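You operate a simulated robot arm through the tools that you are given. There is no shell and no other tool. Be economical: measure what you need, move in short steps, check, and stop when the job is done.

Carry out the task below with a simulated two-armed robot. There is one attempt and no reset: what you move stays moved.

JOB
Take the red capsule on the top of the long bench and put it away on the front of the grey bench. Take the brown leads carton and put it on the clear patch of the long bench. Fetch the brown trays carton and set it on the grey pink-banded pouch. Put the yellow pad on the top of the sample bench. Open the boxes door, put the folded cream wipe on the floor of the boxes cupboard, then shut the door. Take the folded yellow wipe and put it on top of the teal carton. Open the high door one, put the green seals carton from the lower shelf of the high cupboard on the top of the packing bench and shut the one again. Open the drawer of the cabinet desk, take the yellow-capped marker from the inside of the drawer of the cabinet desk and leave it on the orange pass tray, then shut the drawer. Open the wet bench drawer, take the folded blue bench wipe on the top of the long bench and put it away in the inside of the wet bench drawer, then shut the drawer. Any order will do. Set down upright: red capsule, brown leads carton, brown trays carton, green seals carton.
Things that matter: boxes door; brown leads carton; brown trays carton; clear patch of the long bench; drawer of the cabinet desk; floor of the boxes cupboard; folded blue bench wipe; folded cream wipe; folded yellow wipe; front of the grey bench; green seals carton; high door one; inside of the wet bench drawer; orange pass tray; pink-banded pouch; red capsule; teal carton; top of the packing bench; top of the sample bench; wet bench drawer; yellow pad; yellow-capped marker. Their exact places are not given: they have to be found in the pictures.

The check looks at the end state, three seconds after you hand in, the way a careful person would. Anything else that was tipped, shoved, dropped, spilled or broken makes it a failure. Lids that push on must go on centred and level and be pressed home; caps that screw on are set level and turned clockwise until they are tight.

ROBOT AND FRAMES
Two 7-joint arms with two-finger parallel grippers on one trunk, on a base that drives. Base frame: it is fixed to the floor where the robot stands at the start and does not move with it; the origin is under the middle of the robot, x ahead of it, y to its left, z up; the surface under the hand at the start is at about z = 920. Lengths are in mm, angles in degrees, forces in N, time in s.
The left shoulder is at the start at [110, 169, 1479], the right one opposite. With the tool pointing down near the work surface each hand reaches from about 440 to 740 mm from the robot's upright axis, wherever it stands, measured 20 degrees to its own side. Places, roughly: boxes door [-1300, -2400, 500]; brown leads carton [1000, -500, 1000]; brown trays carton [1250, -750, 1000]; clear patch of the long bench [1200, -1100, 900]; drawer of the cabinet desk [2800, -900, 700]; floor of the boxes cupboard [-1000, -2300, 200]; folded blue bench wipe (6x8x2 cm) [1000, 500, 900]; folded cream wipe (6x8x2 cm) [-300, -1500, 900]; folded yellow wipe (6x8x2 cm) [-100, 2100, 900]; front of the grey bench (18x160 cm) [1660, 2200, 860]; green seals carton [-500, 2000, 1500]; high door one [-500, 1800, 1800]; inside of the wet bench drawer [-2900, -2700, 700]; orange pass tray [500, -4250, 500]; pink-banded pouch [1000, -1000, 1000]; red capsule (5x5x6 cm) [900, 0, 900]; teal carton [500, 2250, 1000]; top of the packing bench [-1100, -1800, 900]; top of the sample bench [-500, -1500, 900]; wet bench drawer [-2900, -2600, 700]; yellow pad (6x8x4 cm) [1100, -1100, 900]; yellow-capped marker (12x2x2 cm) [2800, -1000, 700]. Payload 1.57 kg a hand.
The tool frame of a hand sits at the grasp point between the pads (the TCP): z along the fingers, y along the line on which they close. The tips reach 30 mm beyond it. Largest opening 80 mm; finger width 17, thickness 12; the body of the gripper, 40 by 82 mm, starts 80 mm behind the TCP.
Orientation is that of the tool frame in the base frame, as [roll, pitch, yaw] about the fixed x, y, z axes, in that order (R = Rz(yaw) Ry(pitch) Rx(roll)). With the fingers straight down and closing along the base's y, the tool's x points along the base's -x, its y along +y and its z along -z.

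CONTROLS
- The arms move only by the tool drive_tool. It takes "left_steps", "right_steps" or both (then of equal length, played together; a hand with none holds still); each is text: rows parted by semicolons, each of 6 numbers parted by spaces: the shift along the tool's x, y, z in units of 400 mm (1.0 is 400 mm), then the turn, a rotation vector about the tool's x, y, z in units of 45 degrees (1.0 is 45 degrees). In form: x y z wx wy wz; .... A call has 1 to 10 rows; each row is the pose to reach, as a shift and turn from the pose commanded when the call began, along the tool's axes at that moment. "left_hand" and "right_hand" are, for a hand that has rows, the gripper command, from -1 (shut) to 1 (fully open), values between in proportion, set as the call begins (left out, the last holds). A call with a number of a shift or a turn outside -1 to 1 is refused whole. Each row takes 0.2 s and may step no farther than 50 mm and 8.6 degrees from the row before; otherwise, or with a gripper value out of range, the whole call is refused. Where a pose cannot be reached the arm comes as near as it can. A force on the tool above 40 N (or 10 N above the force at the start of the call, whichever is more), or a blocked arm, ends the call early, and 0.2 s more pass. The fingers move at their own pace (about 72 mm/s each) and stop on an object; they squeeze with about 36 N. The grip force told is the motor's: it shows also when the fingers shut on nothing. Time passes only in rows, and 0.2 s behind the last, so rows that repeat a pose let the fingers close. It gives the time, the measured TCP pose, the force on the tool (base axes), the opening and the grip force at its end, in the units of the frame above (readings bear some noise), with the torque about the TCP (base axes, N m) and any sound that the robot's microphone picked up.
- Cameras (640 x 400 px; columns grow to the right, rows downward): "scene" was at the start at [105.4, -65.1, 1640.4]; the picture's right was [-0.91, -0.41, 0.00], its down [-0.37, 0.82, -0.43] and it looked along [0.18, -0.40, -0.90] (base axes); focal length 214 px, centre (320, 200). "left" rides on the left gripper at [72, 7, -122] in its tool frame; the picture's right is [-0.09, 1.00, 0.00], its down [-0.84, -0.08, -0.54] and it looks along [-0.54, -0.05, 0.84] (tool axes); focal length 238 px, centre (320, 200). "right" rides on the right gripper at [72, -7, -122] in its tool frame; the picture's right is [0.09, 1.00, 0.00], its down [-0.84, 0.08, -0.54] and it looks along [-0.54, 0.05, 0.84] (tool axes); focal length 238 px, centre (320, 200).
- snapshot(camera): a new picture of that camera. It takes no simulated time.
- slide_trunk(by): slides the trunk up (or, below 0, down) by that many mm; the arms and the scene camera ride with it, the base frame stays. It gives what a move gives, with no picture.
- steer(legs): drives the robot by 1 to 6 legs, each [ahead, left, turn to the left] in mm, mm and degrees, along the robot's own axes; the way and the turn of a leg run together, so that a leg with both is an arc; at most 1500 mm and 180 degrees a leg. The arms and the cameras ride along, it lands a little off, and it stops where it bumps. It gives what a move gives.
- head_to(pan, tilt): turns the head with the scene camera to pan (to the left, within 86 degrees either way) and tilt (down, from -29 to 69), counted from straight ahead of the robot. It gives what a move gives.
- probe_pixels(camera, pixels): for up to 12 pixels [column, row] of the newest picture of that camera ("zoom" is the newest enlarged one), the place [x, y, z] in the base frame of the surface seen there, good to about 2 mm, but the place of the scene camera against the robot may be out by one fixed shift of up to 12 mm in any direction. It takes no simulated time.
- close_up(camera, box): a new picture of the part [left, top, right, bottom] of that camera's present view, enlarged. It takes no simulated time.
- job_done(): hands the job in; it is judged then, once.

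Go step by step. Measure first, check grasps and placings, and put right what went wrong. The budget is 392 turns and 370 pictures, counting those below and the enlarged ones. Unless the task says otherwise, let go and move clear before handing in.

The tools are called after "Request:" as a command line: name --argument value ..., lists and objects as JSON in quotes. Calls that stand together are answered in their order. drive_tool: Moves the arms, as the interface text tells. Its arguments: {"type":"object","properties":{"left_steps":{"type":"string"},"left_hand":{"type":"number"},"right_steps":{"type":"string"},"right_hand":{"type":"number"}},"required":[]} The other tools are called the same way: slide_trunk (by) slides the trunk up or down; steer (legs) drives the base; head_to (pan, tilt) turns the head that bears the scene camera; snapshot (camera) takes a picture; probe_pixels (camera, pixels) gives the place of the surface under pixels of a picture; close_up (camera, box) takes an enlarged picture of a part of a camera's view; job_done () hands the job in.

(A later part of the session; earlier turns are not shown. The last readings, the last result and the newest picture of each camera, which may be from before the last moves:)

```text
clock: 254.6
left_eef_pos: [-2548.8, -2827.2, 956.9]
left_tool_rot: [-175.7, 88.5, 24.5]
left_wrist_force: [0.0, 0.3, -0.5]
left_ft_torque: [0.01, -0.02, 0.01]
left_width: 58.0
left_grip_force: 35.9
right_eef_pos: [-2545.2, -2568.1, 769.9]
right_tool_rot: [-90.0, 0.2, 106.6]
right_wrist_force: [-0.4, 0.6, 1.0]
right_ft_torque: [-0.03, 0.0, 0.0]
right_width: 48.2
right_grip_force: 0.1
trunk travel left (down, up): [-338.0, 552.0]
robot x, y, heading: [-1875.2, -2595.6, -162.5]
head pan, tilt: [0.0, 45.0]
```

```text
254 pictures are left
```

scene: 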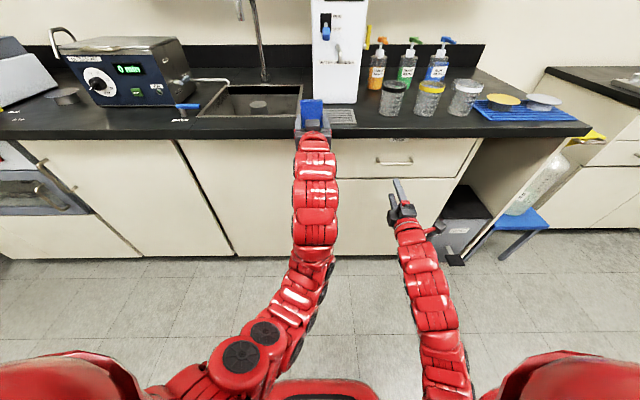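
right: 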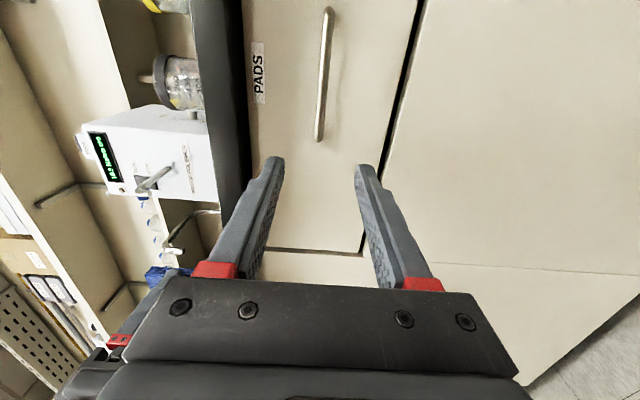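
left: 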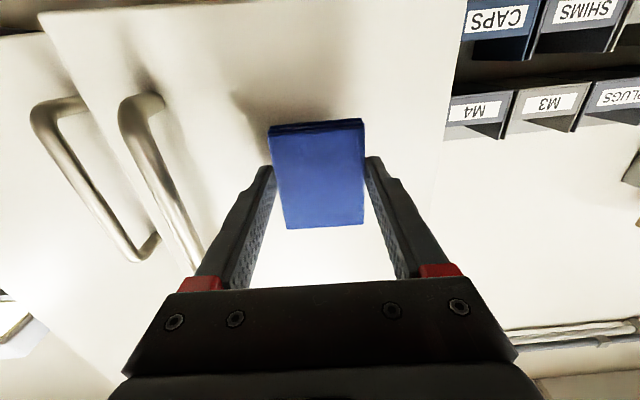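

Request:
probe_pixels --camera "right" --pixels '[[327, 20], [322, 75], [319, 130], [340, 75], [300, 75], [252, 150], [372, 150]]'

```text
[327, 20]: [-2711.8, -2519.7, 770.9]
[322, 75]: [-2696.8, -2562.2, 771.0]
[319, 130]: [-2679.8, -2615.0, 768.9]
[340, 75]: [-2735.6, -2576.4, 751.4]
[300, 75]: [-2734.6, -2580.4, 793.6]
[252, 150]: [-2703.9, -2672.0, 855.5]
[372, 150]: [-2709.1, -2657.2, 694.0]
```

Request:
drive_tool --right_steps "0.04 0 0.08 0 0 0; 0.075 0 0.16 0 0 0; 0.075 0 0.25 0 0 0; 0.075 0 0.3425 0 0 0; 0.075 0 0.3425 0 0 0"

Request:
snapshot --camera "right"

```text
clock: 255.8
left_eef_pos: [-2547.1, -2827.4, 956.5]
left_tool_rot: [-175.7, 88.4, 24.6]
left_wrist_force: [-0.3, 0.3, 0.3]
left_ft_torque: [-0.03, -0.02, -0.02]
left_width: 57.8
left_grip_force: 36.6
right_eef_pos: [-2685.3, -2573.9, 770.6]
right_tool_rot: [-89.9, 0.1, 106.6]
right_wrist_force: [0.4, -0.2, -0.1]
right_ft_torque: [-0.03, 0.01, 0.01]
right_width: 47.8
right_grip_force: 0.0
trunk travel left (down, up): [-338.0, 552.0]
robot x, y, heading: [-1876.9, -2594.6, -162.6]
head pan, tilt: [0.0, 45.0]
```

```text
253 pictures are left
```

right: 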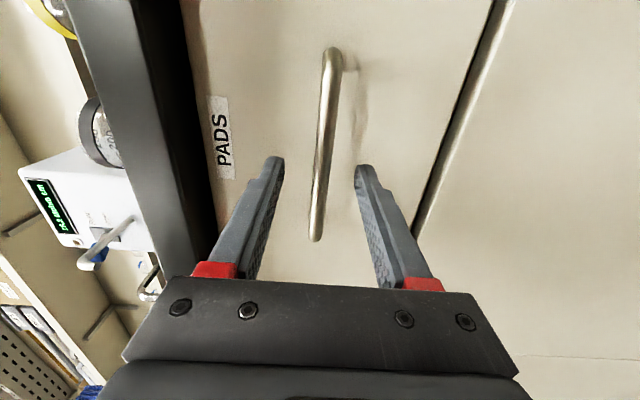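

Request:
drive_tool --right_steps "0 0 0 0 0 0; 0 0 0 0 0 0; 0 0 0 0 0 0; 0 0 0 0 0 0; 0 0 0 0 0 0" --right_hand -1

Request:
drive_tool --right_steps "0 0 -0.03 0 0 0; 0 0 -0.07 0 0 0; 0 0 -0.12 0 0 0; 0 0 -0.17 0 0 0; 0 0 -0.22 0 0 0; 0 0 -0.27 0 0 0"

Request:
snapshot --camera "right"

```text
clock: 257.0
left_eef_pos: [-2548.7, -2828.5, 956.2]
left_tool_rot: [-175.9, 88.5, 24.4]
left_wrist_force: [-1.2, 0.0, 0.6]
left_ft_torque: [0.03, -0.01, -0.03]
left_width: 57.9
left_grip_force: 36.2
right_eef_pos: [-2684.1, -2574.3, 770.6]
right_tool_rot: [-89.9, 0.1, 106.6]
right_wrist_force: [3.6, -0.7, -3.6]
right_ft_torque: [0.09, -0.03, 0.1]
right_width: 10.7
right_grip_force: 27.5
trunk travel left (down, up): [-338.0, 552.0]
robot x, y, heading: [-1874.4, -2594.3, -162.5]
head pan, tilt: [0.0, 45.0]
```

```text
clock: 258.4
left_eef_pos: [-2548.7, -2825.0, 956.8]
left_tool_rot: [-179.4, 88.6, 20.9]
left_wrist_force: [0.5, -0.7, -0.3]
left_ft_torque: [-0.02, -0.02, 0.01]
left_width: 58.3
left_grip_force: 35.8
right_eef_pos: [-2580.4, -2542.1, 770.3]
right_tool_rot: [-90.0, 0.2, 106.4]
right_wrist_force: [-6.2, 21.3, 10.9]
right_ft_torque: [0.03, 0.12, -0.22]
right_width: 11.0
right_grip_force: 27.8
trunk travel left (down, up): [-338.0, 552.0]
robot x, y, heading: [-1873.7, -2594.4, -162.9]
head pan, tilt: [0.0, 45.0]
```

```text
252 pictures are left
```

right: 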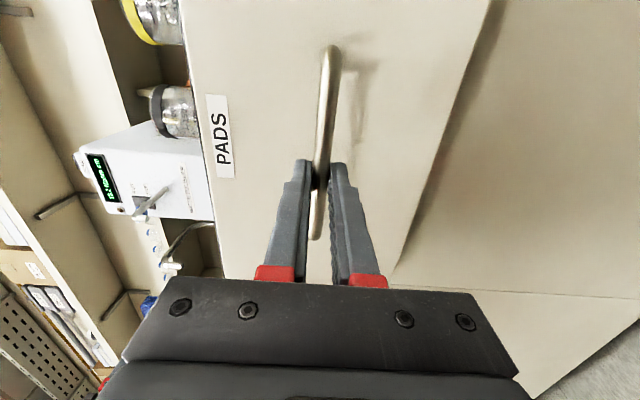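

The drawer is coming out. I pull further by backing the base.

Request:
steer --legs '[[-150, 0, 0]]'

Request:
snapshot --camera "scene"

```text
clock: 259.8
left_eef_pos: [-2402.1, -2779.1, 957.3]
left_tool_rot: [-178.9, 88.5, 21.2]
left_wrist_force: [0.8, -0.3, -0.8]
left_ft_torque: [-0.04, 0.0, 0.01]
left_width: 58.0
left_grip_force: 36.1
right_eef_pos: [-2432.6, -2497.2, 769.0]
right_tool_rot: [-89.8, 0.2, 106.3]
right_wrist_force: [-4.8, 18.7, 9.4]
right_ft_torque: [0.04, 0.11, -0.35]
right_width: 10.8
right_grip_force: 28.6
trunk travel left (down, up): [-338.0, 552.0]
robot x, y, heading: [-1729.4, -2548.9, -163.1]
head pan, tilt: [0.0, 45.0]
```

```text
251 pictures are left
```

scene: 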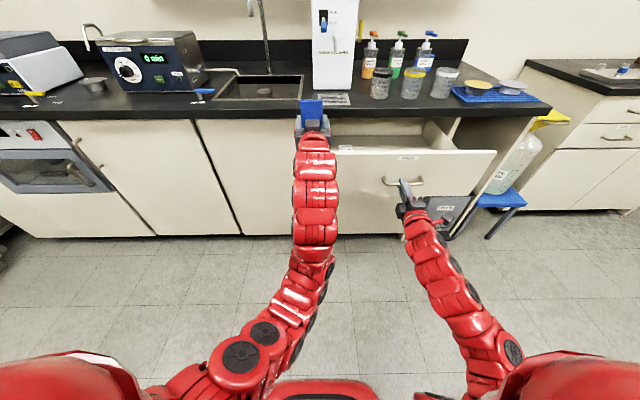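

The drawer is open some 255 mm. I release the bar, withdraw, and raise the trunk.

Request:
drive_tool --right_steps "0 0 0 0 0 0; 0 0 0 0 0 0; 0 0 0 0 0 0; 0 0 -0.06 0 0 0; 0 0 -0.12 0 0 0; 0.1 0 -0.16 0 0 0; 0.2 0 -0.16 0 0 0" --right_hand 0

Request:
slide_trunk --by 220

Request:
snapshot --camera "scene"

```text
clock: 261.4
left_eef_pos: [-2402.7, -2778.9, 957.8]
left_tool_rot: [-177.2, 88.5, 22.9]
left_wrist_force: [-0.6, -0.1, -0.3]
left_ft_torque: [0.01, 0.01, 0.02]
left_width: 58.0
left_grip_force: 35.5
right_eef_pos: [-2395.0, -2403.6, 771.4]
right_tool_rot: [-89.7, 0.2, 106.3]
right_wrist_force: [-0.4, -0.8, 0.4]
right_ft_torque: [-0.01, 0.0, 0.02]
right_width: 40.2
right_grip_force: 0.0
right hand out of reach, approached as far as the arm can: row 5, 6
trunk travel left (down, up): [-338.0, 552.0]
robot x, y, heading: [-1728.1, -2549.2, -162.9]
head pan, tilt: [0.0, 45.0]
```

```text
clock: 263.7
left_eef_pos: [-2403.1, -2778.4, 1175.9]
left_tool_rot: [-175.9, 88.6, 24.2]
left_wrist_force: [0.2, 0.3, -0.3]
left_ft_torque: [0.01, 0.04, 0.0]
left_width: 58.1
left_grip_force: 35.8
right_eef_pos: [-2396.0, -2404.8, 990.8]
right_tool_rot: [-89.9, 0.1, 106.4]
right_wrist_force: [0.6, 0.8, 0.1]
right_ft_torque: [0.0, 0.04, 0.0]
right_width: 40.1
right_grip_force: 0.0
trunk travel left (down, up): [-558.0, 332.0]
robot x, y, heading: [-1727.7, -2549.5, -162.7]
head pan, tilt: [0.0, 45.0]
```

```text
250 pictures are left
```

scene: 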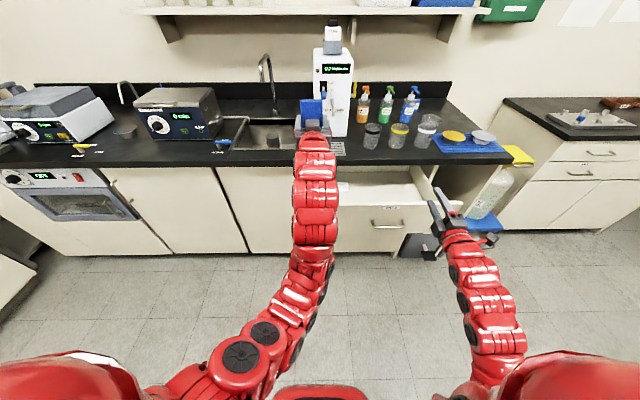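

I turn the left hand back to pointing down while moving it left and lower.

Request:
drive_tool --left_steps "0.05 0.04 0 0 0.17 0; 0.1 0.08 0 0 0.34 0; 0.15 0.12 0 0 0.5 0; 0.2 0.16 0 0 0.67 0; 0.25 0.2 0 0 0.84 0; 0.3 0.25 0 0 1 0"

Request:
drive_tool --left_steps "0.03 0.04 0.03 0 0.17 0; 0.06 0.08 0.06 0 0.34 0; 0.09 0.12 0.09 0 0.5 0; 0.12 0.16 0.12 0 0.67 0; 0.15 0.2 0.15 0 0.84 0; 0.177 0.25 0.177 0 0.97 0"

Request:
snapshot --camera "left"

```text
clock: 265.1
left_eef_pos: [-2365.6, -2871.0, 1056.3]
left_tool_rot: [-179.9, 43.3, 20.0]
left_wrist_force: [0.2, -1.0, 0.2]
left_ft_torque: [0.01, 0.02, -0.06]
left_width: 58.3
left_grip_force: 36.2
right_eef_pos: [-2395.3, -2404.2, 990.7]
right_tool_rot: [-89.9, 0.0, 106.3]
right_wrist_force: [-0.6, 0.7, 0.7]
right_ft_torque: [-0.02, 0.0, -0.03]
right_width: 40.1
right_grip_force: 0.0
trunk travel left (down, up): [-558.0, 332.0]
robot x, y, heading: [-1724.6, -2547.8, -163.0]
head pan, tilt: [0.0, 45.0]
```

```text
clock: 266.5
left_eef_pos: [-2327.5, -2966.1, 957.8]
left_tool_rot: [-179.8, -0.2, 20.1]
left_wrist_force: [-0.1, -0.1, 0.5]
left_ft_torque: [0.02, 0.0, 0.01]
left_width: 58.0
left_grip_force: 35.9
left hand out of reach, approached as far as the arm can: row 1, 2
right_eef_pos: [-2395.3, -2405.3, 991.2]
right_tool_rot: [-90.1, 0.1, 106.4]
right_wrist_force: [-0.7, 0.1, 0.2]
right_ft_torque: [0.0, 0.01, 0.01]
right_width: 40.2
right_grip_force: 0.1
trunk travel left (down, up): [-558.0, 332.0]
robot x, y, heading: [-1726.9, -2550.4, -162.8]
head pan, tilt: [0.0, 45.0]
```

```text
249 pictures are left
```

left: 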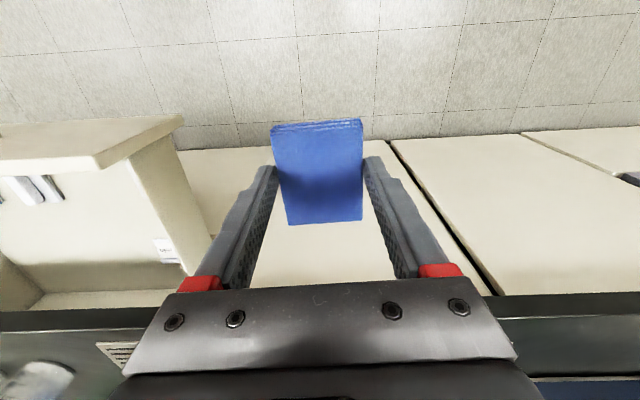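

Request:
steer --legs '[[0, -420, 0], [125, 0, 0]]'

Request:
snapshot --camera "left"

Request:
snapshot --camera "scene"

```text
clock: 269.9
left_eef_pos: [-2568.9, -2607.5, 956.1]
left_tool_rot: [-179.8, -0.1, 19.7]
left_wrist_force: [0.3, 0.0, -0.5]
left_ft_torque: [0.05, -0.03, 0.04]
left_width: 58.3
left_grip_force: 36.1
right_eef_pos: [-2634.4, -2047.6, 990.1]
right_tool_rot: [-90.0, 0.2, 106.2]
right_wrist_force: [-0.1, 0.4, 0.5]
right_ft_torque: [-0.01, 0.01, -0.01]
right_width: 40.0
right_grip_force: 0.2
trunk travel left (down, up): [-558.0, 332.0]
robot x, y, heading: [-1968.4, -2193.1, -163.1]
head pan, tilt: [0.0, 45.0]
```

```text
248 pictures are left
```

left: 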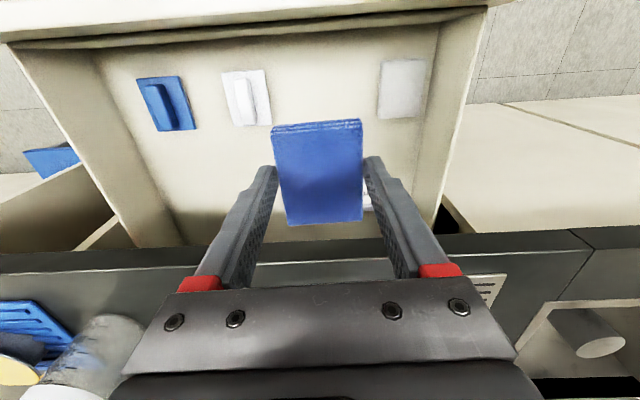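

```text
247 pictures are left
```

scene: 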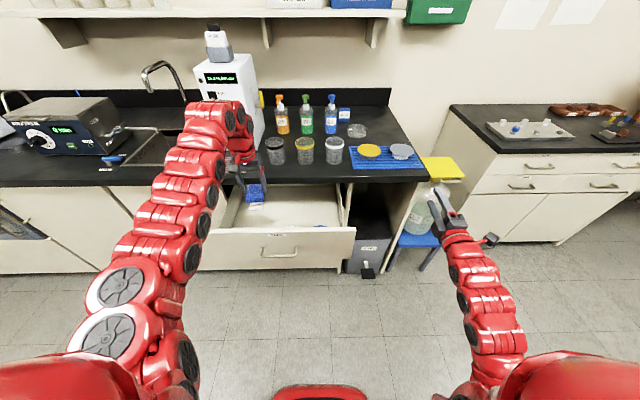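

Request:
probe_pixels --camera "left" --pixels '[[215, 170], [160, 105], [180, 130], [245, 95], [258, 122], [405, 85], [395, 115], [250, 40], [185, 215], [150, 180], [430, 130], [300, 245]]'

Request:
close_up --camera "left" --box '[80, 20, 500, 270]'

```text
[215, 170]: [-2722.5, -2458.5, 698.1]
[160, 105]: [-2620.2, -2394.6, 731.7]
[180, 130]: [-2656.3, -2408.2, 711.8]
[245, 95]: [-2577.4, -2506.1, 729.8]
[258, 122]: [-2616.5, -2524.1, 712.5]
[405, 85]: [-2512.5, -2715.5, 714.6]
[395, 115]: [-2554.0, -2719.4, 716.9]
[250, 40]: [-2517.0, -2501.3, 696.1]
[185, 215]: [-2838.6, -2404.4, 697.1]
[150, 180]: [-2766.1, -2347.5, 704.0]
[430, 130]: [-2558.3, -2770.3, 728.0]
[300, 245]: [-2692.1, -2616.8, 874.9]
```

```text
1.52 times, centred on (290, 145) of left
```

zoom: 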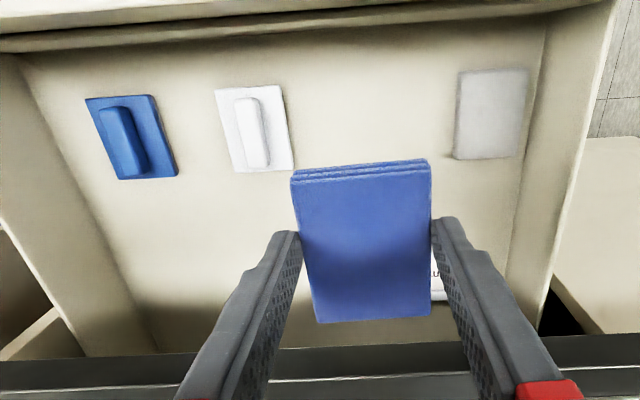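

Request:
probe_pixels --camera "left" --pixels '[[367, 197], [369, 205], [250, 30], [300, 30], [260, 215], [340, 110], [270, 118]]'

Request:
close_up --camera "scene" --box '[210, 160, 380, 280]'

```text
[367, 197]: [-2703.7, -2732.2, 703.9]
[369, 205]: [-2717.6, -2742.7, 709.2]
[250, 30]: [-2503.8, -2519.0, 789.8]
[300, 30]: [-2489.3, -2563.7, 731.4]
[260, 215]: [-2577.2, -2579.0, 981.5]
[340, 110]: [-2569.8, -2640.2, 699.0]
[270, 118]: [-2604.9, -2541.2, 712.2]
```

```text
3.33 times, centred on (295, 220) of scene
```

zoom: 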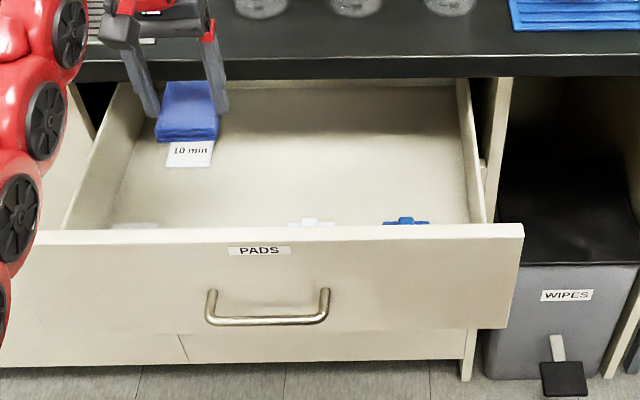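

The spot between the white pad and the grey one is free. I lower the wipe straight down to the drawer floor (z≈697).

Request:
drive_tool --left_steps "0 0 0.1 0 0 0; 0 0 0.2 0 0 0; 0 0 0.3 0 0 0; 0 0 0.4 0 0 0; 0 0 0.48 0 0 0; 0 0 0.53 0 0 0; 0 0 0.558 0 0 0; 0 0 0.558 0 0 0"

Request:
snapshot --camera "left"

```text
clock: 271.7
left_eef_pos: [-2571.8, -2609.1, 738.8]
left_tool_rot: [179.9, 0.8, 19.8]
left_wrist_force: [-2.0, -1.0, 25.5]
left_ft_torque: [0.25, -0.47, -0.04]
left_width: 58.3
left_grip_force: 36.3
right_eef_pos: [-2633.2, -2046.1, 991.5]
right_tool_rot: [-89.8, 0.1, 106.1]
right_wrist_force: [-0.8, 0.0, 0.7]
right_ft_torque: [0.0, 0.03, 0.01]
right_width: 40.1
right_grip_force: 0.1
trunk travel left (down, up): [-558.0, 332.0]
robot x, y, heading: [-1967.5, -2190.9, -163.1]
head pan, tilt: [0.0, 45.0]
stopped in row 8 (left hand): the force on the tool passed its limit at 42 N (the readings are from after the stop); the commanded pose is now the measured one
```

```text
244 pictures are left
```

left: 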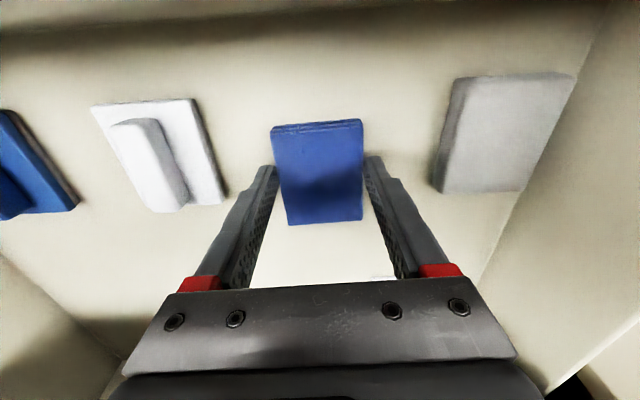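

Contact made a bit early but the spot is right. I release and rise.

Request:
drive_tool --left_steps "0 0 -0.008 0 0 0; 0 0 -0.008 0 0 0; 0 0 -0.008 0 0 0; 0 0 -0.008 0 0 0" --left_hand 1

Request:
drive_tool --left_steps "0 0 -0.05 0 0 0; 0 0 -0.15 0 0 0; 0 0 -0.25 0 0 0; 0 0 -0.37 0 0 0; 0 0 -0.49 0 0 0; 0 0 -0.58 0 0 0"

Request:
snapshot --camera "left"

```text
clock: 272.7
left_eef_pos: [-2570.7, -2609.3, 737.8]
left_tool_rot: [-180.0, 0.2, 19.7]
left_wrist_force: [0.0, 0.8, 0.6]
left_ft_torque: [-0.04, -0.03, 0.03]
left_width: 80.1
left_grip_force: 0.1
right_eef_pos: [-2632.9, -2046.8, 991.4]
right_tool_rot: [-89.9, 0.1, 106.1]
right_wrist_force: [-0.2, -0.1, 1.2]
right_ft_torque: [-0.02, -0.02, 0.0]
right_width: 40.0
right_grip_force: 0.0
trunk travel left (down, up): [-558.0, 332.0]
robot x, y, heading: [-1969.0, -2197.4, -163.1]
head pan, tilt: [0.0, 45.0]
```

```text
clock: 274.1
left_eef_pos: [-2567.5, -2608.7, 971.3]
left_tool_rot: [180.0, 0.2, 19.8]
left_wrist_force: [-0.3, 0.3, -0.5]
left_ft_torque: [-0.01, -0.02, 0.03]
left_width: 80.2
left_grip_force: 0.1
right_eef_pos: [-2633.6, -2048.7, 990.6]
right_tool_rot: [-89.9, 0.0, 106.1]
right_wrist_force: [0.8, -1.2, 0.1]
right_ft_torque: [0.01, 0.02, 0.05]
right_width: 40.0
right_grip_force: 0.0
trunk travel left (down, up): [-558.0, 332.0]
robot x, y, heading: [-1970.5, -2194.0, -163.2]
head pan, tilt: [0.0, 45.0]
```

```text
243 pictures are left
```

left: 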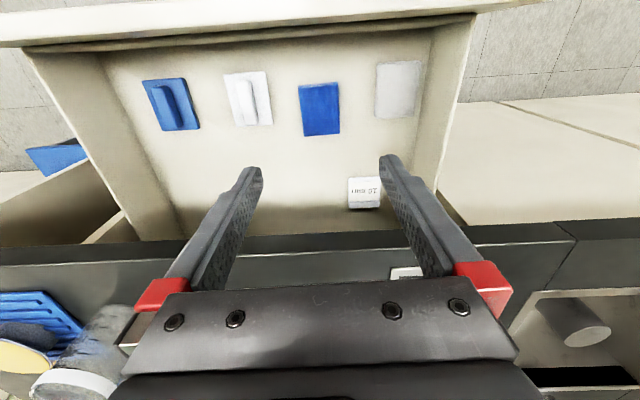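

The blue wipe lies in the drawer. I move over so the right hand faces the drawer front, lower the trunk, and push it shut with the right fingers.

Request:
steer --legs '[[-80, 0, 0], [0, 480, 0]]'

Request:
slide_trunk --by -240

Request:
snapshot --camera "scene"

Request:
snapshot --camera "right"

```text
clock: 277.7
left_eef_pos: [-2348.3, -3056.4, 970.1]
left_tool_rot: [-180.0, 0.2, 19.9]
left_wrist_force: [-0.6, -0.1, 0.4]
left_ft_torque: [0.01, 0.05, -0.01]
left_width: 79.9
left_grip_force: 0.1
right_eef_pos: [-2414.9, -2494.2, 991.4]
right_tool_rot: [-89.9, 0.0, 106.1]
right_wrist_force: [-0.8, 0.2, 0.3]
right_ft_torque: [0.01, 0.0, 0.0]
right_width: 39.8
right_grip_force: 0.0
trunk travel left (down, up): [-558.0, 332.0]
robot x, y, heading: [-1750.0, -2642.1, -163.0]
head pan, tilt: [0.0, 45.0]
```

```text
clock: 280.2
left_eef_pos: [-2348.2, -3055.0, 730.6]
left_tool_rot: [-180.0, 0.3, 19.9]
left_wrist_force: [-0.3, 0.5, 0.2]
left_ft_torque: [-0.01, 0.0, 0.01]
left_width: 80.0
left_grip_force: 0.0
right_eef_pos: [-2414.3, -2492.6, 751.7]
right_tool_rot: [-89.9, 0.1, 106.0]
right_wrist_force: [0.4, 0.3, -1.4]
right_ft_torque: [0.01, -0.02, 0.0]
right_width: 40.2
right_grip_force: 0.1
trunk travel left (down, up): [-318.0, 572.0]
robot x, y, heading: [-1744.1, -2638.5, -162.8]
head pan, tilt: [0.0, 45.0]
```

```text
242 pictures are left
```

scene: 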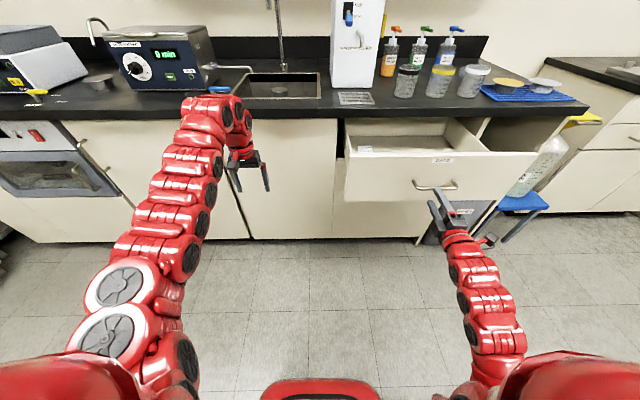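

```text
241 pictures are left
```

right: 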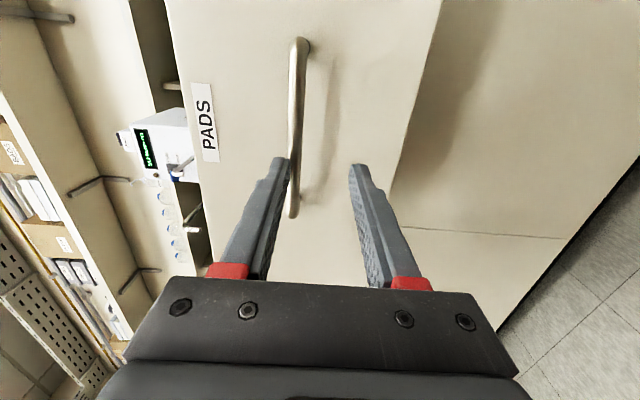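

Request:
drive_tool --right_steps "0 -0.046 0 0 0 0; 0 -0.046 0.1 0 0 0; 0 -0.046 0.2 0 0 0; 0 -0.046 0.3 0 0 0; 0 -0.046 0.4 0 0 0; 0 -0.046 0.5 0 0 0; 0 -0.046 0.6 0 0 0; 0 -0.046 0.68 0 0 0; 0 -0.046 0.74 0 0 0"

Request:
snapshot --camera "scene"

```text
clock: 282.2
left_eef_pos: [-2347.5, -3055.7, 730.7]
left_tool_rot: [-180.0, 0.2, 19.9]
left_wrist_force: [-0.2, -0.1, 0.2]
left_ft_torque: [0.02, -0.01, -0.01]
left_width: 79.8
left_grip_force: 0.0
right_eef_pos: [-2700.4, -2577.5, 770.9]
right_tool_rot: [-89.8, 0.1, 106.2]
right_wrist_force: [-0.6, 0.0, 0.4]
right_ft_torque: [0.0, -0.01, 0.0]
right_width: 39.9
right_grip_force: 0.0
trunk travel left (down, up): [-318.0, 572.0]
robot x, y, heading: [-1746.1, -2638.3, -163.0]
head pan, tilt: [0.0, 45.0]
```

```text
240 pictures are left
```

scene: 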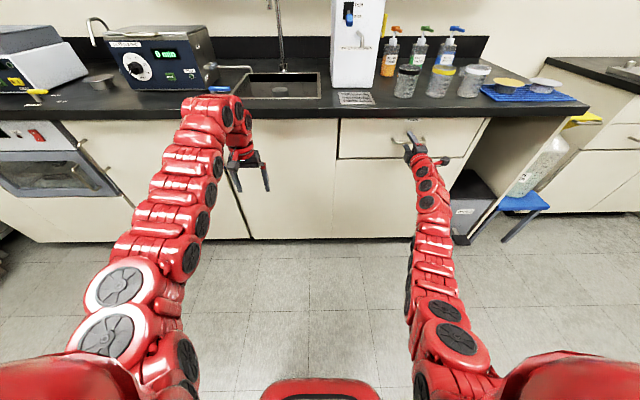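

Nearly shut; I push the last bit until it resists.

Request:
drive_tool --right_steps "0 0 0.01 0 0 0; 0 0 0.02 0 0 0; 0 0 0.03 0 0 0; 0 0 0.04 0 0 0; 0 0 0.05 0 0 0"

Request:
close_up --camera "scene" --box '[320, 100, 500, 210]'

```text
clock: 282.9
left_eef_pos: [-2344.9, -3053.8, 732.1]
left_tool_rot: [-180.0, 0.4, 19.7]
left_wrist_force: [0.3, 0.3, -0.2]
left_ft_torque: [-0.01, -0.01, 0.01]
left_width: 80.1
left_grip_force: 0.0
right_eef_pos: [-2705.1, -2576.0, 768.0]
right_tool_rot: [-90.1, 0.2, 106.3]
right_wrist_force: [27.4, 2.4, 2.3]
right_ft_torque: [0.03, 0.8, 0.39]
right_width: 42.0
right_grip_force: 1.3
trunk travel left (down, up): [-318.0, 572.0]
robot x, y, heading: [-1744.7, -2639.8, -163.0]
head pan, tilt: [0.0, 45.0]
stopped in row 3 (right hand): the force on the tool passed its limit at 48 N (the readings are from after the stop); the commanded pose is now the measured one
```

```text
3.56 times, centred on (410, 155) of scene
```

zoom: 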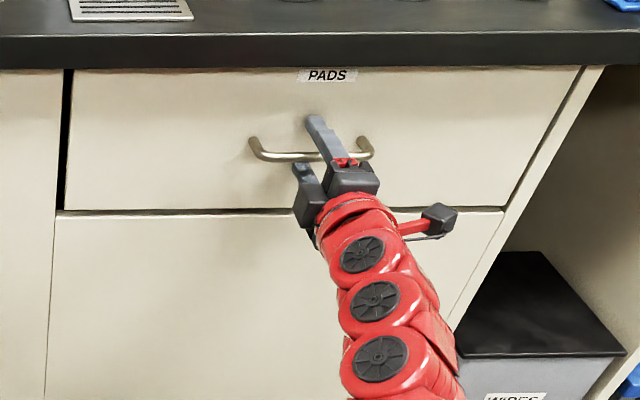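

The drawer is shut. I withdraw the right hand, and restore it to pointing down.

Request:
drive_tool --right_steps "0 0 -0.1 0 0 0; 0 0 -0.2 0 0 0; 0 0 -0.3 0 0 0; 0 0 -0.4 0 0 0; 0 0 -0.5 0 0 0; 0 0 -0.55 0 0 0"

Request:
slide_trunk --by 400

Request:
drive_tool --right_steps "0 0 0 0 0 0.17; 0 0 0 0 0 0.34; 0 0 0 0 0 0.5; 0 0 0 0 0 0.67; 0 0 0 0 0 0.84; 0 0 0 0 0 1" --right_hand 1

Request:
drive_tool --right_steps "0 0 0 0 0 0.17; 0 0 0 0 0 0.34; 0 0 0 0 0 0.5; 0 0 0 0 0 0.67; 0 0 0 0 0 0.84; 0 0 0 0 0 1"

Request:
drive_tool --right_steps "0 0 0 0 0.17 0; 0 0 0 0 0.34 0; 0 0 0 0 0.5 0; 0 0 0 0 0.67 0; 0 0 0 0 0.84 0; 0 0 0 0 1 0"

Request:
drive_tool --right_steps "0 0 0 0 0.17 0; 0 0 0 0 0.34 0; 0 0 0 0 0.5 0; 0 0 0 0 0.67 0; 0 0 0 0 0.84 0; 0 0 0 0 1 0"

```text
clock: 284.4
left_eef_pos: [-2348.3, -3055.1, 729.3]
left_tool_rot: [-179.9, 0.2, 19.8]
left_wrist_force: [-0.4, -0.9, -0.1]
left_ft_torque: [-0.03, 0.01, -0.01]
left_width: 80.1
left_grip_force: 0.0
right_eef_pos: [-2496.9, -2516.4, 766.4]
right_tool_rot: [-90.4, 0.2, 106.3]
right_wrist_force: [-0.3, 0.3, -0.6]
right_ft_torque: [0.0, 0.02, 0.01]
right_width: 39.8
right_grip_force: 0.0
trunk travel left (down, up): [-318.0, 572.0]
robot x, y, heading: [-1746.6, -2637.9, -163.1]
head pan, tilt: [0.0, 45.0]
```

```text
clock: 288.2
left_eef_pos: [-2347.5, -3054.5, 1130.4]
left_tool_rot: [-180.0, 0.2, 19.8]
left_wrist_force: [0.9, -0.3, -0.2]
left_ft_torque: [-0.03, 0.0, -0.02]
left_width: 79.9
left_grip_force: 0.2
right_eef_pos: [-2499.5, -2514.8, 1166.8]
right_tool_rot: [-90.4, 0.1, 106.1]
right_wrist_force: [0.1, 0.1, -0.1]
right_ft_torque: [-0.02, 0.0, 0.02]
right_width: 40.0
right_grip_force: 0.1
trunk travel left (down, up): [-718.0, 172.0]
robot x, y, heading: [-1745.0, -2641.1, -163.4]
head pan, tilt: [0.0, 45.0]
```

```text
clock: 289.6
left_eef_pos: [-2347.3, -3053.7, 1129.7]
left_tool_rot: [179.9, 0.2, 19.8]
left_wrist_force: [-0.1, -0.1, 0.6]
left_ft_torque: [0.02, -0.02, -0.02]
left_width: 80.3
left_grip_force: 0.0
right_eef_pos: [-2497.9, -2515.7, 1167.5]
right_tool_rot: [-90.4, 45.3, 105.9]
right_wrist_force: [-0.6, 0.5, 0.3]
right_ft_torque: [0.0, 0.0, 0.01]
right_width: 80.0
right_grip_force: 0.0
trunk travel left (down, up): [-718.0, 172.0]
robot x, y, heading: [-1750.0, -2640.5, -163.1]
head pan, tilt: [0.0, 45.0]
```

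```text
clock: 291.0
left_eef_pos: [-2347.7, -3054.1, 1129.8]
left_tool_rot: [-179.9, 0.2, 19.7]
left_wrist_force: [0.2, -0.3, -0.6]
left_ft_torque: [-0.03, 0.03, 0.01]
left_width: 80.3
left_grip_force: 0.1
right_eef_pos: [-2497.8, -2516.7, 1167.5]
right_tool_rot: [136.4, 89.7, -27.3]
right_wrist_force: [0.0, 0.1, -0.3]
right_ft_torque: [0.01, 0.01, 0.0]
right_width: 80.0
right_grip_force: 0.1
trunk travel left (down, up): [-718.0, 172.0]
robot x, y, heading: [-1747.7, -2637.6, -163.1]
head pan, tilt: [0.0, 45.0]
```

```text
clock: 292.4
left_eef_pos: [-2346.1, -3053.7, 1128.8]
left_tool_rot: [-180.0, 0.2, 19.7]
left_wrist_force: [0.5, 0.9, 0.0]
left_ft_torque: [0.01, 0.01, 0.02]
left_width: 80.1
left_grip_force: 0.0
right_eef_pos: [-2498.2, -2514.9, 1167.0]
right_tool_rot: [179.8, 44.6, 15.9]
right_wrist_force: [-0.4, 0.4, -0.6]
right_ft_torque: [-0.01, -0.02, -0.01]
right_width: 80.0
right_grip_force: 0.1
trunk travel left (down, up): [-718.0, 172.0]
robot x, y, heading: [-1745.8, -2637.1, -163.1]
head pan, tilt: [0.0, 45.0]
```

```text
clock: 293.8
left_eef_pos: [-2347.0, -3054.6, 1130.9]
left_tool_rot: [180.0, 0.1, 19.9]
left_wrist_force: [-0.2, 0.9, 0.4]
left_ft_torque: [-0.04, 0.02, 0.0]
left_width: 79.7
left_grip_force: 0.0
right_eef_pos: [-2498.5, -2516.0, 1166.8]
right_tool_rot: [179.9, -0.5, 16.5]
right_wrist_force: [-0.1, 0.6, 0.2]
right_ft_torque: [-0.01, -0.02, 0.03]
right_width: 79.9
right_grip_force: 0.0
right hand out of reach, approached as far as the arm can: row 2
trunk travel left (down, up): [-718.0, 172.0]
robot x, y, heading: [-1747.2, -2643.6, -163.0]
head pan, tilt: [0.0, 45.0]
```

Both hands point down again. I turn to face south and look for the way round the island's south end.

Request:
slide_trunk --by 160

Request:
steer --legs '[[0, 0, 91]]'

Request:
head_to --pan 20 --tilt 35

Request:
snapshot --camera "scene"

Request:
probe_pixels --camera "scene" --pixels '[[320, 200], [300, 150], [250, 200], [400, 200], [350, 150], [200, 150], [450, 250], [150, 180], [220, 120], [400, 150]]'

```text
clock: 295.6
left_eef_pos: [-2347.7, -3056.1, 1290.1]
left_tool_rot: [-180.0, 0.2, 19.8]
left_wrist_force: [0.0, -0.1, -0.2]
left_ft_torque: [0.0, -0.01, 0.0]
left_width: 79.9
left_grip_force: 0.0
right_eef_pos: [-2499.4, -2514.8, 1326.5]
right_tool_rot: [179.9, -0.4, 16.2]
right_wrist_force: [-0.1, -0.5, -0.2]
right_ft_torque: [0.0, 0.0, 0.0]
right_width: 80.2
right_grip_force: 0.1
trunk travel left (down, up): [-878.0, 12.0]
robot x, y, heading: [-1747.4, -2640.6, -163.1]
head pan, tilt: [0.0, 45.0]
```

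```text
clock: 299.8
left_eef_pos: [-1332.6, -3242.4, 1290.3]
left_tool_rot: [179.9, 0.3, 109.8]
left_wrist_force: [0.2, 0.1, -0.4]
left_ft_torque: [0.04, 0.0, 0.01]
left_width: 80.1
left_grip_force: 0.1
right_eef_pos: [-1871.7, -3392.8, 1327.3]
right_tool_rot: [179.7, -0.3, 106.3]
right_wrist_force: [0.4, 0.3, -0.7]
right_ft_torque: [-0.01, 0.0, -0.01]
right_width: 80.2
right_grip_force: 0.1
trunk travel left (down, up): [-878.0, 12.0]
robot x, y, heading: [-1745.8, -2641.5, -73.0]
head pan, tilt: [0.0, 45.0]
```

```text
clock: 300.7
left_eef_pos: [-1333.4, -3240.6, 1290.1]
left_tool_rot: [180.0, 0.2, 109.8]
left_wrist_force: [0.2, 0.8, -0.2]
left_ft_torque: [0.03, 0.02, -0.01]
left_width: 80.1
left_grip_force: 0.1
right_eef_pos: [-1871.7, -3393.0, 1327.3]
right_tool_rot: [180.0, -0.3, 106.2]
right_wrist_force: [0.6, -1.1, -0.8]
right_ft_torque: [-0.02, 0.01, -0.01]
right_width: 79.9
right_grip_force: 0.1
trunk travel left (down, up): [-878.0, 12.0]
robot x, y, heading: [-1746.7, -2637.6, -73.2]
head pan, tilt: [20.0, 35.0]
```

```text
238 pictures are left
```

scene: 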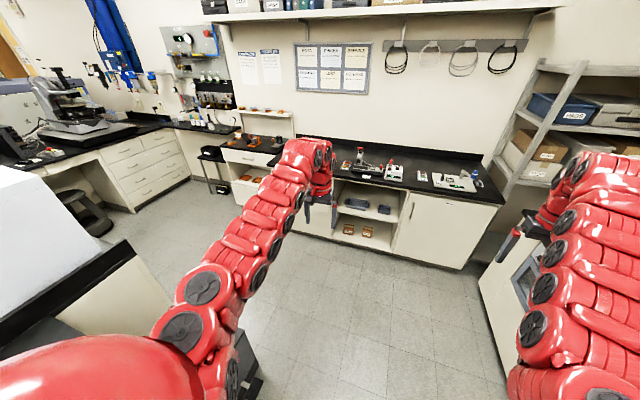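

```text
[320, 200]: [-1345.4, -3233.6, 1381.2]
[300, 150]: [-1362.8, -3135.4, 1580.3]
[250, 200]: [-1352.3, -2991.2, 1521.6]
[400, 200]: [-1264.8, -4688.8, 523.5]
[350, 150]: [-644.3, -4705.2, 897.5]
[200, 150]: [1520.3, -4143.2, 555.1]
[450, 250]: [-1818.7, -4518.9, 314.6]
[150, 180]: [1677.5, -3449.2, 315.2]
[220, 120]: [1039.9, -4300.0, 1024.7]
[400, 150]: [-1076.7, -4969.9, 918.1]
```

The way south of the island is wide. I drive round it to the corridor before the long bench, and turn to face that bench.

Request:
steer --legs '[[900, 0, 1], [0, 1200, 0], [0, 1150, 0], [0, 0, 90], [0, 1300, 0]]'

Request:
head_to --pan 15 --tilt 35

Request:
snapshot --camera "scene"

```text
clock: 326.5
left_eef_pos: [804.1, -1060.3, 1289.1]
left_tool_rot: [-180.0, 0.2, -155.4]
left_wrist_force: [-0.1, -0.6, 0.6]
left_ft_torque: [0.0, 0.0, 0.04]
left_width: 79.8
left_grip_force: 0.1
right_eef_pos: [1000.2, -1584.6, 1325.8]
right_tool_rot: [179.8, -0.3, -159.0]
right_wrist_force: [0.1, -0.2, 0.1]
right_ft_torque: [-0.02, 0.01, -0.03]
right_width: 80.0
right_grip_force: 0.1
trunk travel left (down, up): [-878.0, 12.0]
robot x, y, heading: [237.8, -1523.8, 21.6]
head pan, tilt: [20.0, 35.0]
```

```text
clock: 327.2
left_eef_pos: [804.3, -1059.5, 1289.6]
left_tool_rot: [-180.0, 0.2, -155.5]
left_wrist_force: [-0.3, -0.2, -0.5]
left_ft_torque: [0.02, -0.02, -0.04]
left_width: 80.0
left_grip_force: 0.1
right_eef_pos: [999.6, -1584.4, 1327.4]
right_tool_rot: [179.9, -0.3, -159.1]
right_wrist_force: [0.1, 0.9, 0.3]
right_ft_torque: [0.01, 0.01, 0.0]
right_width: 80.0
right_grip_force: 0.2
trunk travel left (down, up): [-878.0, 12.0]
robot x, y, heading: [240.1, -1522.6, 21.7]
head pan, tilt: [15.0, 35.0]
```

```text
237 pictures are left
```

scene: 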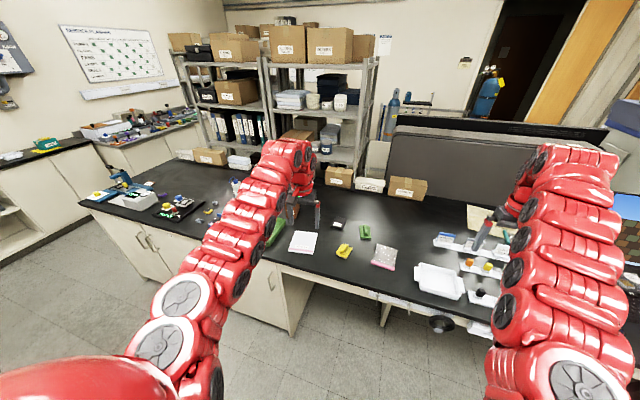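

Request:
close_up --camera "scene" --box '[260, 190, 440, 300]'

Request:
probe_pixels --camera "scene" --pixels '[[302, 242], [345, 250], [365, 232], [383, 258], [338, 224], [360, 270], [400, 235], [310, 232], [320, 262], [345, 300]]'

Request:
snapshot --camera "left"

```text
3.56 times, centred on (350, 245) of scene
```

zoom: 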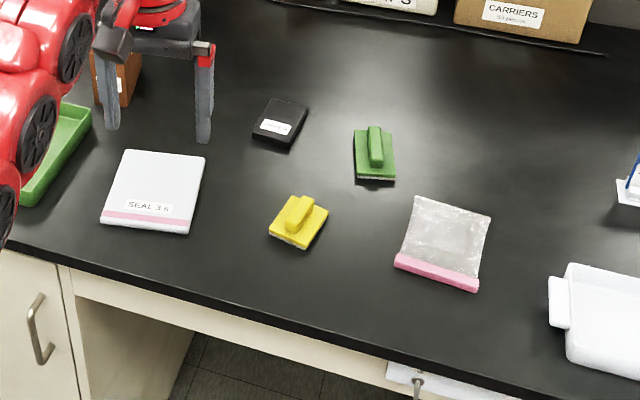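

```text
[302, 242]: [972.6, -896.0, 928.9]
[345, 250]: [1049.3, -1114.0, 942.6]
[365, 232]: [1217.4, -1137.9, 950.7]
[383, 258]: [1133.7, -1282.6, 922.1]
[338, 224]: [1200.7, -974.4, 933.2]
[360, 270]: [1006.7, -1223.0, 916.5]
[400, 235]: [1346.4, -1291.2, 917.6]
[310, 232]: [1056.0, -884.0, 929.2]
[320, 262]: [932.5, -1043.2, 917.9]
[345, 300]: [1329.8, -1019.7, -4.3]
```

```text
235 pictures are left
```

left: 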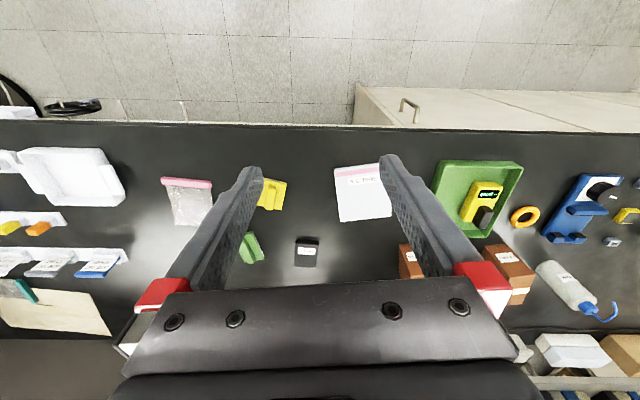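

Two pink-banded things lie here: a white one "SEAL 3 s" near (985,-893) and a grey bag near (1137,-1285). I take close views of both and of the cartons.

Request:
close_up --camera "left" --box '[320, 150, 420, 240]'

Request:
close_up --camera "left" --box '[140, 160, 240, 240]'

Request:
close_up --camera "left" --box '[390, 220, 560, 320]'

Request:
probe_pixels --camera "left" --pixels '[[340, 175], [395, 215], [340, 218], [165, 182], [208, 186], [178, 225], [500, 255], [528, 285], [405, 262], [305, 250], [250, 247], [272, 195]]'

```text
4.44 times, centred on (370, 195) of left
```

zoom: 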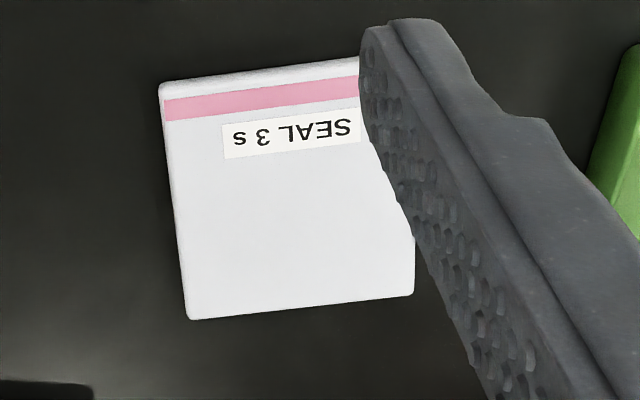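

```text
5.00 times, centred on (190, 200) of left
```

zoom: 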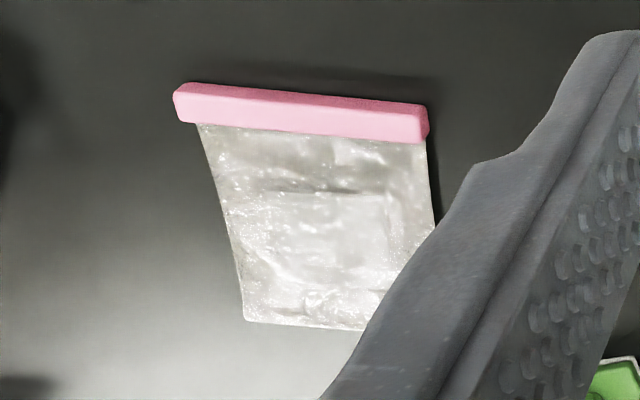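

```text
3.76 times, centred on (475, 270) of left
```

zoom: 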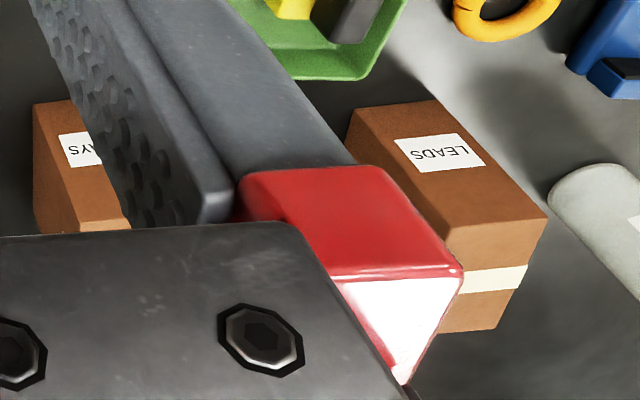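

```text
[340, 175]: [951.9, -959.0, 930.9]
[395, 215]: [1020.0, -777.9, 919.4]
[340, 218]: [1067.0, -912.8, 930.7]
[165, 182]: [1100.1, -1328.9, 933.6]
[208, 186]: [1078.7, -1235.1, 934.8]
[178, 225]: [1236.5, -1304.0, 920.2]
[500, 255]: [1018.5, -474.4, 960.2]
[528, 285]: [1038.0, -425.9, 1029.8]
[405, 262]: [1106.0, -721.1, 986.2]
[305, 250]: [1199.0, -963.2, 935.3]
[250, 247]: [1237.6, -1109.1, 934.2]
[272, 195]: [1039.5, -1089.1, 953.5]
```

I judge the "SEAL 3 s" pouch with its pink band at (1000,-890) to be the one matching the given place. First I fetch the yellow pad with the left hand: drive closer and lower the trunk to working height.

Request:
steer --legs '[[0, 0, -3.7], [295, -35, 0]]'

Request:
slide_trunk --by -100

Request:
snapshot --camera "left"

```text
clock: 329.6
left_eef_pos: [1122.1, -1037.5, 1290.5]
left_tool_rot: [-180.0, 0.4, -159.0]
left_wrist_force: [-0.9, 0.1, -0.4]
left_ft_torque: [-0.01, -0.03, 0.05]
left_width: 80.1
left_grip_force: 0.1
right_eef_pos: [1284.5, -1573.8, 1328.8]
right_tool_rot: [180.0, -0.3, -162.6]
right_wrist_force: [-0.3, -0.9, 0.2]
right_ft_torque: [-0.05, -0.01, 0.04]
right_width: 80.1
right_grip_force: 0.2
trunk travel left (down, up): [-878.0, 12.0]
robot x, y, heading: [532.6, -1464.9, 17.9]
head pan, tilt: [15.0, 35.0]
```

```text
clock: 331.0
left_eef_pos: [1123.6, -1038.0, 1190.0]
left_tool_rot: [180.0, 0.2, -159.0]
left_wrist_force: [0.8, 0.9, 0.7]
left_ft_torque: [0.01, 0.0, 0.01]
left_width: 80.0
left_grip_force: 0.0
right_eef_pos: [1285.3, -1573.9, 1226.9]
right_tool_rot: [180.0, -0.4, -162.5]
right_wrist_force: [0.4, -0.3, 0.6]
right_ft_torque: [-0.02, -0.01, -0.02]
right_width: 79.8
right_grip_force: 0.0
trunk travel left (down, up): [-778.0, 112.0]
robot x, y, heading: [530.5, -1460.5, 18.0]
head pan, tilt: [15.0, 35.0]
```

```text
231 pictures are left
```

left: 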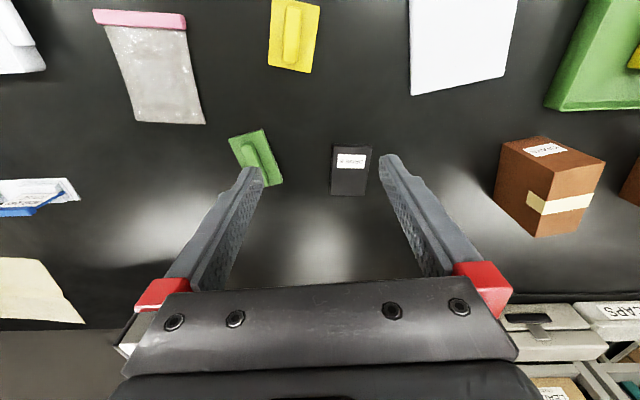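

Request:
probe_pixels --camera "left" --pixels '[[294, 38], [270, 10], [321, 15], [305, 70], [268, 62], [345, 105], [232, 140], [280, 182], [334, 150], [410, 93], [503, 75], [368, 193]]'

Request:
close_up --camera "left" --box '[240, 0, 350, 80]'

```text
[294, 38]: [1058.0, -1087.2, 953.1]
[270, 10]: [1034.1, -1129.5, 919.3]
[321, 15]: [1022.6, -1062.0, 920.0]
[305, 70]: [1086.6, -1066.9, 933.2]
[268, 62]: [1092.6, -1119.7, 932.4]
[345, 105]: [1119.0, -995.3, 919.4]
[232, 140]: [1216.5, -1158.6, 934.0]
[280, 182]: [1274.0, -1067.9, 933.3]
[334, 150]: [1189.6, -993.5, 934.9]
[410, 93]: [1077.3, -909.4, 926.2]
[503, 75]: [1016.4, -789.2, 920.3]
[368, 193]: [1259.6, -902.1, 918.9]
```

```text
5.00 times, centred on (295, 40) of left
```

zoom: 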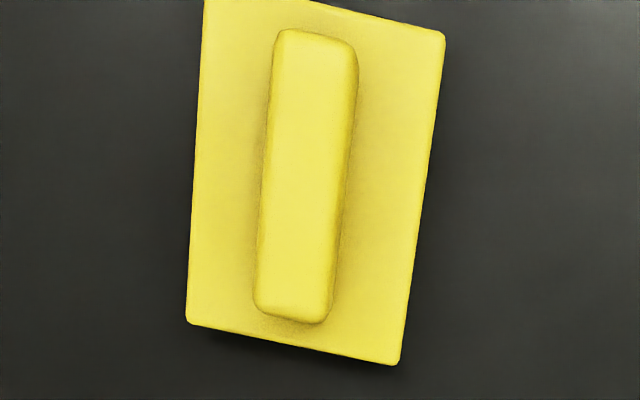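

The pad has a ridge along its middle (top z 953) at (1058,-1088). I bring the left hand down over it.

Request:
drive_tool --left_steps "0 0 0.12 0 0 0; 0 0 0.24 0 0 0.1; 0.03 -0.01 0.34 0 0 0.2; 0.08 -0.025 0.42 0 0 0.29; 0.14 -0.045 0.45 0 0 0.29; 0.1975 -0.0575 0.46 0 0 0.29; 0.1975 -0.0575 0.46 0 0 0.29" --left_hand 0.2

Request:
snapshot --camera "left"

```text
clock: 332.6
left_eef_pos: [1064.2, -1083.1, 1003.6]
left_tool_rot: [179.9, 0.2, -172.0]
left_wrist_force: [0.5, 0.2, -0.2]
left_ft_torque: [-0.02, 0.02, 0.01]
left_width: 48.1
left_grip_force: 0.1
left hand out of reach, approached as far as the arm can: row 6, 7
right_eef_pos: [1285.9, -1572.3, 1228.1]
right_tool_rot: [179.8, -0.3, -162.5]
right_wrist_force: [-0.2, -0.4, -0.1]
right_ft_torque: [-0.02, -0.01, 0.01]
right_width: 79.9
right_grip_force: 0.0
trunk travel left (down, up): [-778.0, 112.0]
robot x, y, heading: [529.0, -1466.1, 17.9]
head pan, tilt: [15.0, 35.0]
```

```text
229 pictures are left
```

left: 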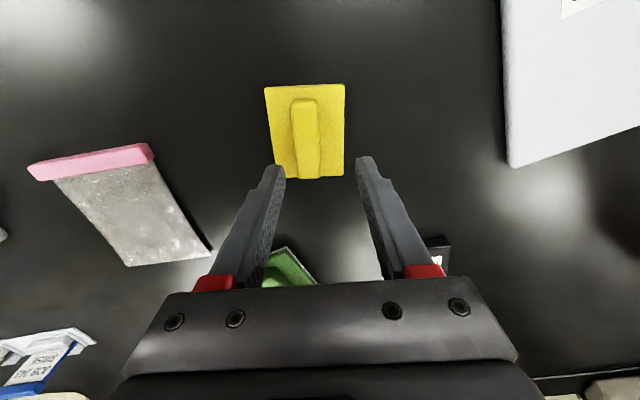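

Request:
probe_pixels --camera "left" --pixels '[[304, 125], [304, 103], [308, 150], [268, 88], [343, 85], [343, 174], [275, 176]]'

```text
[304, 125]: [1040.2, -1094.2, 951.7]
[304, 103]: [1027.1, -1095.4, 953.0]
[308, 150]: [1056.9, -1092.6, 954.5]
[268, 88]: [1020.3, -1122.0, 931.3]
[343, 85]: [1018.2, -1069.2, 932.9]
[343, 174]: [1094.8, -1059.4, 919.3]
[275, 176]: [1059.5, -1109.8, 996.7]
```

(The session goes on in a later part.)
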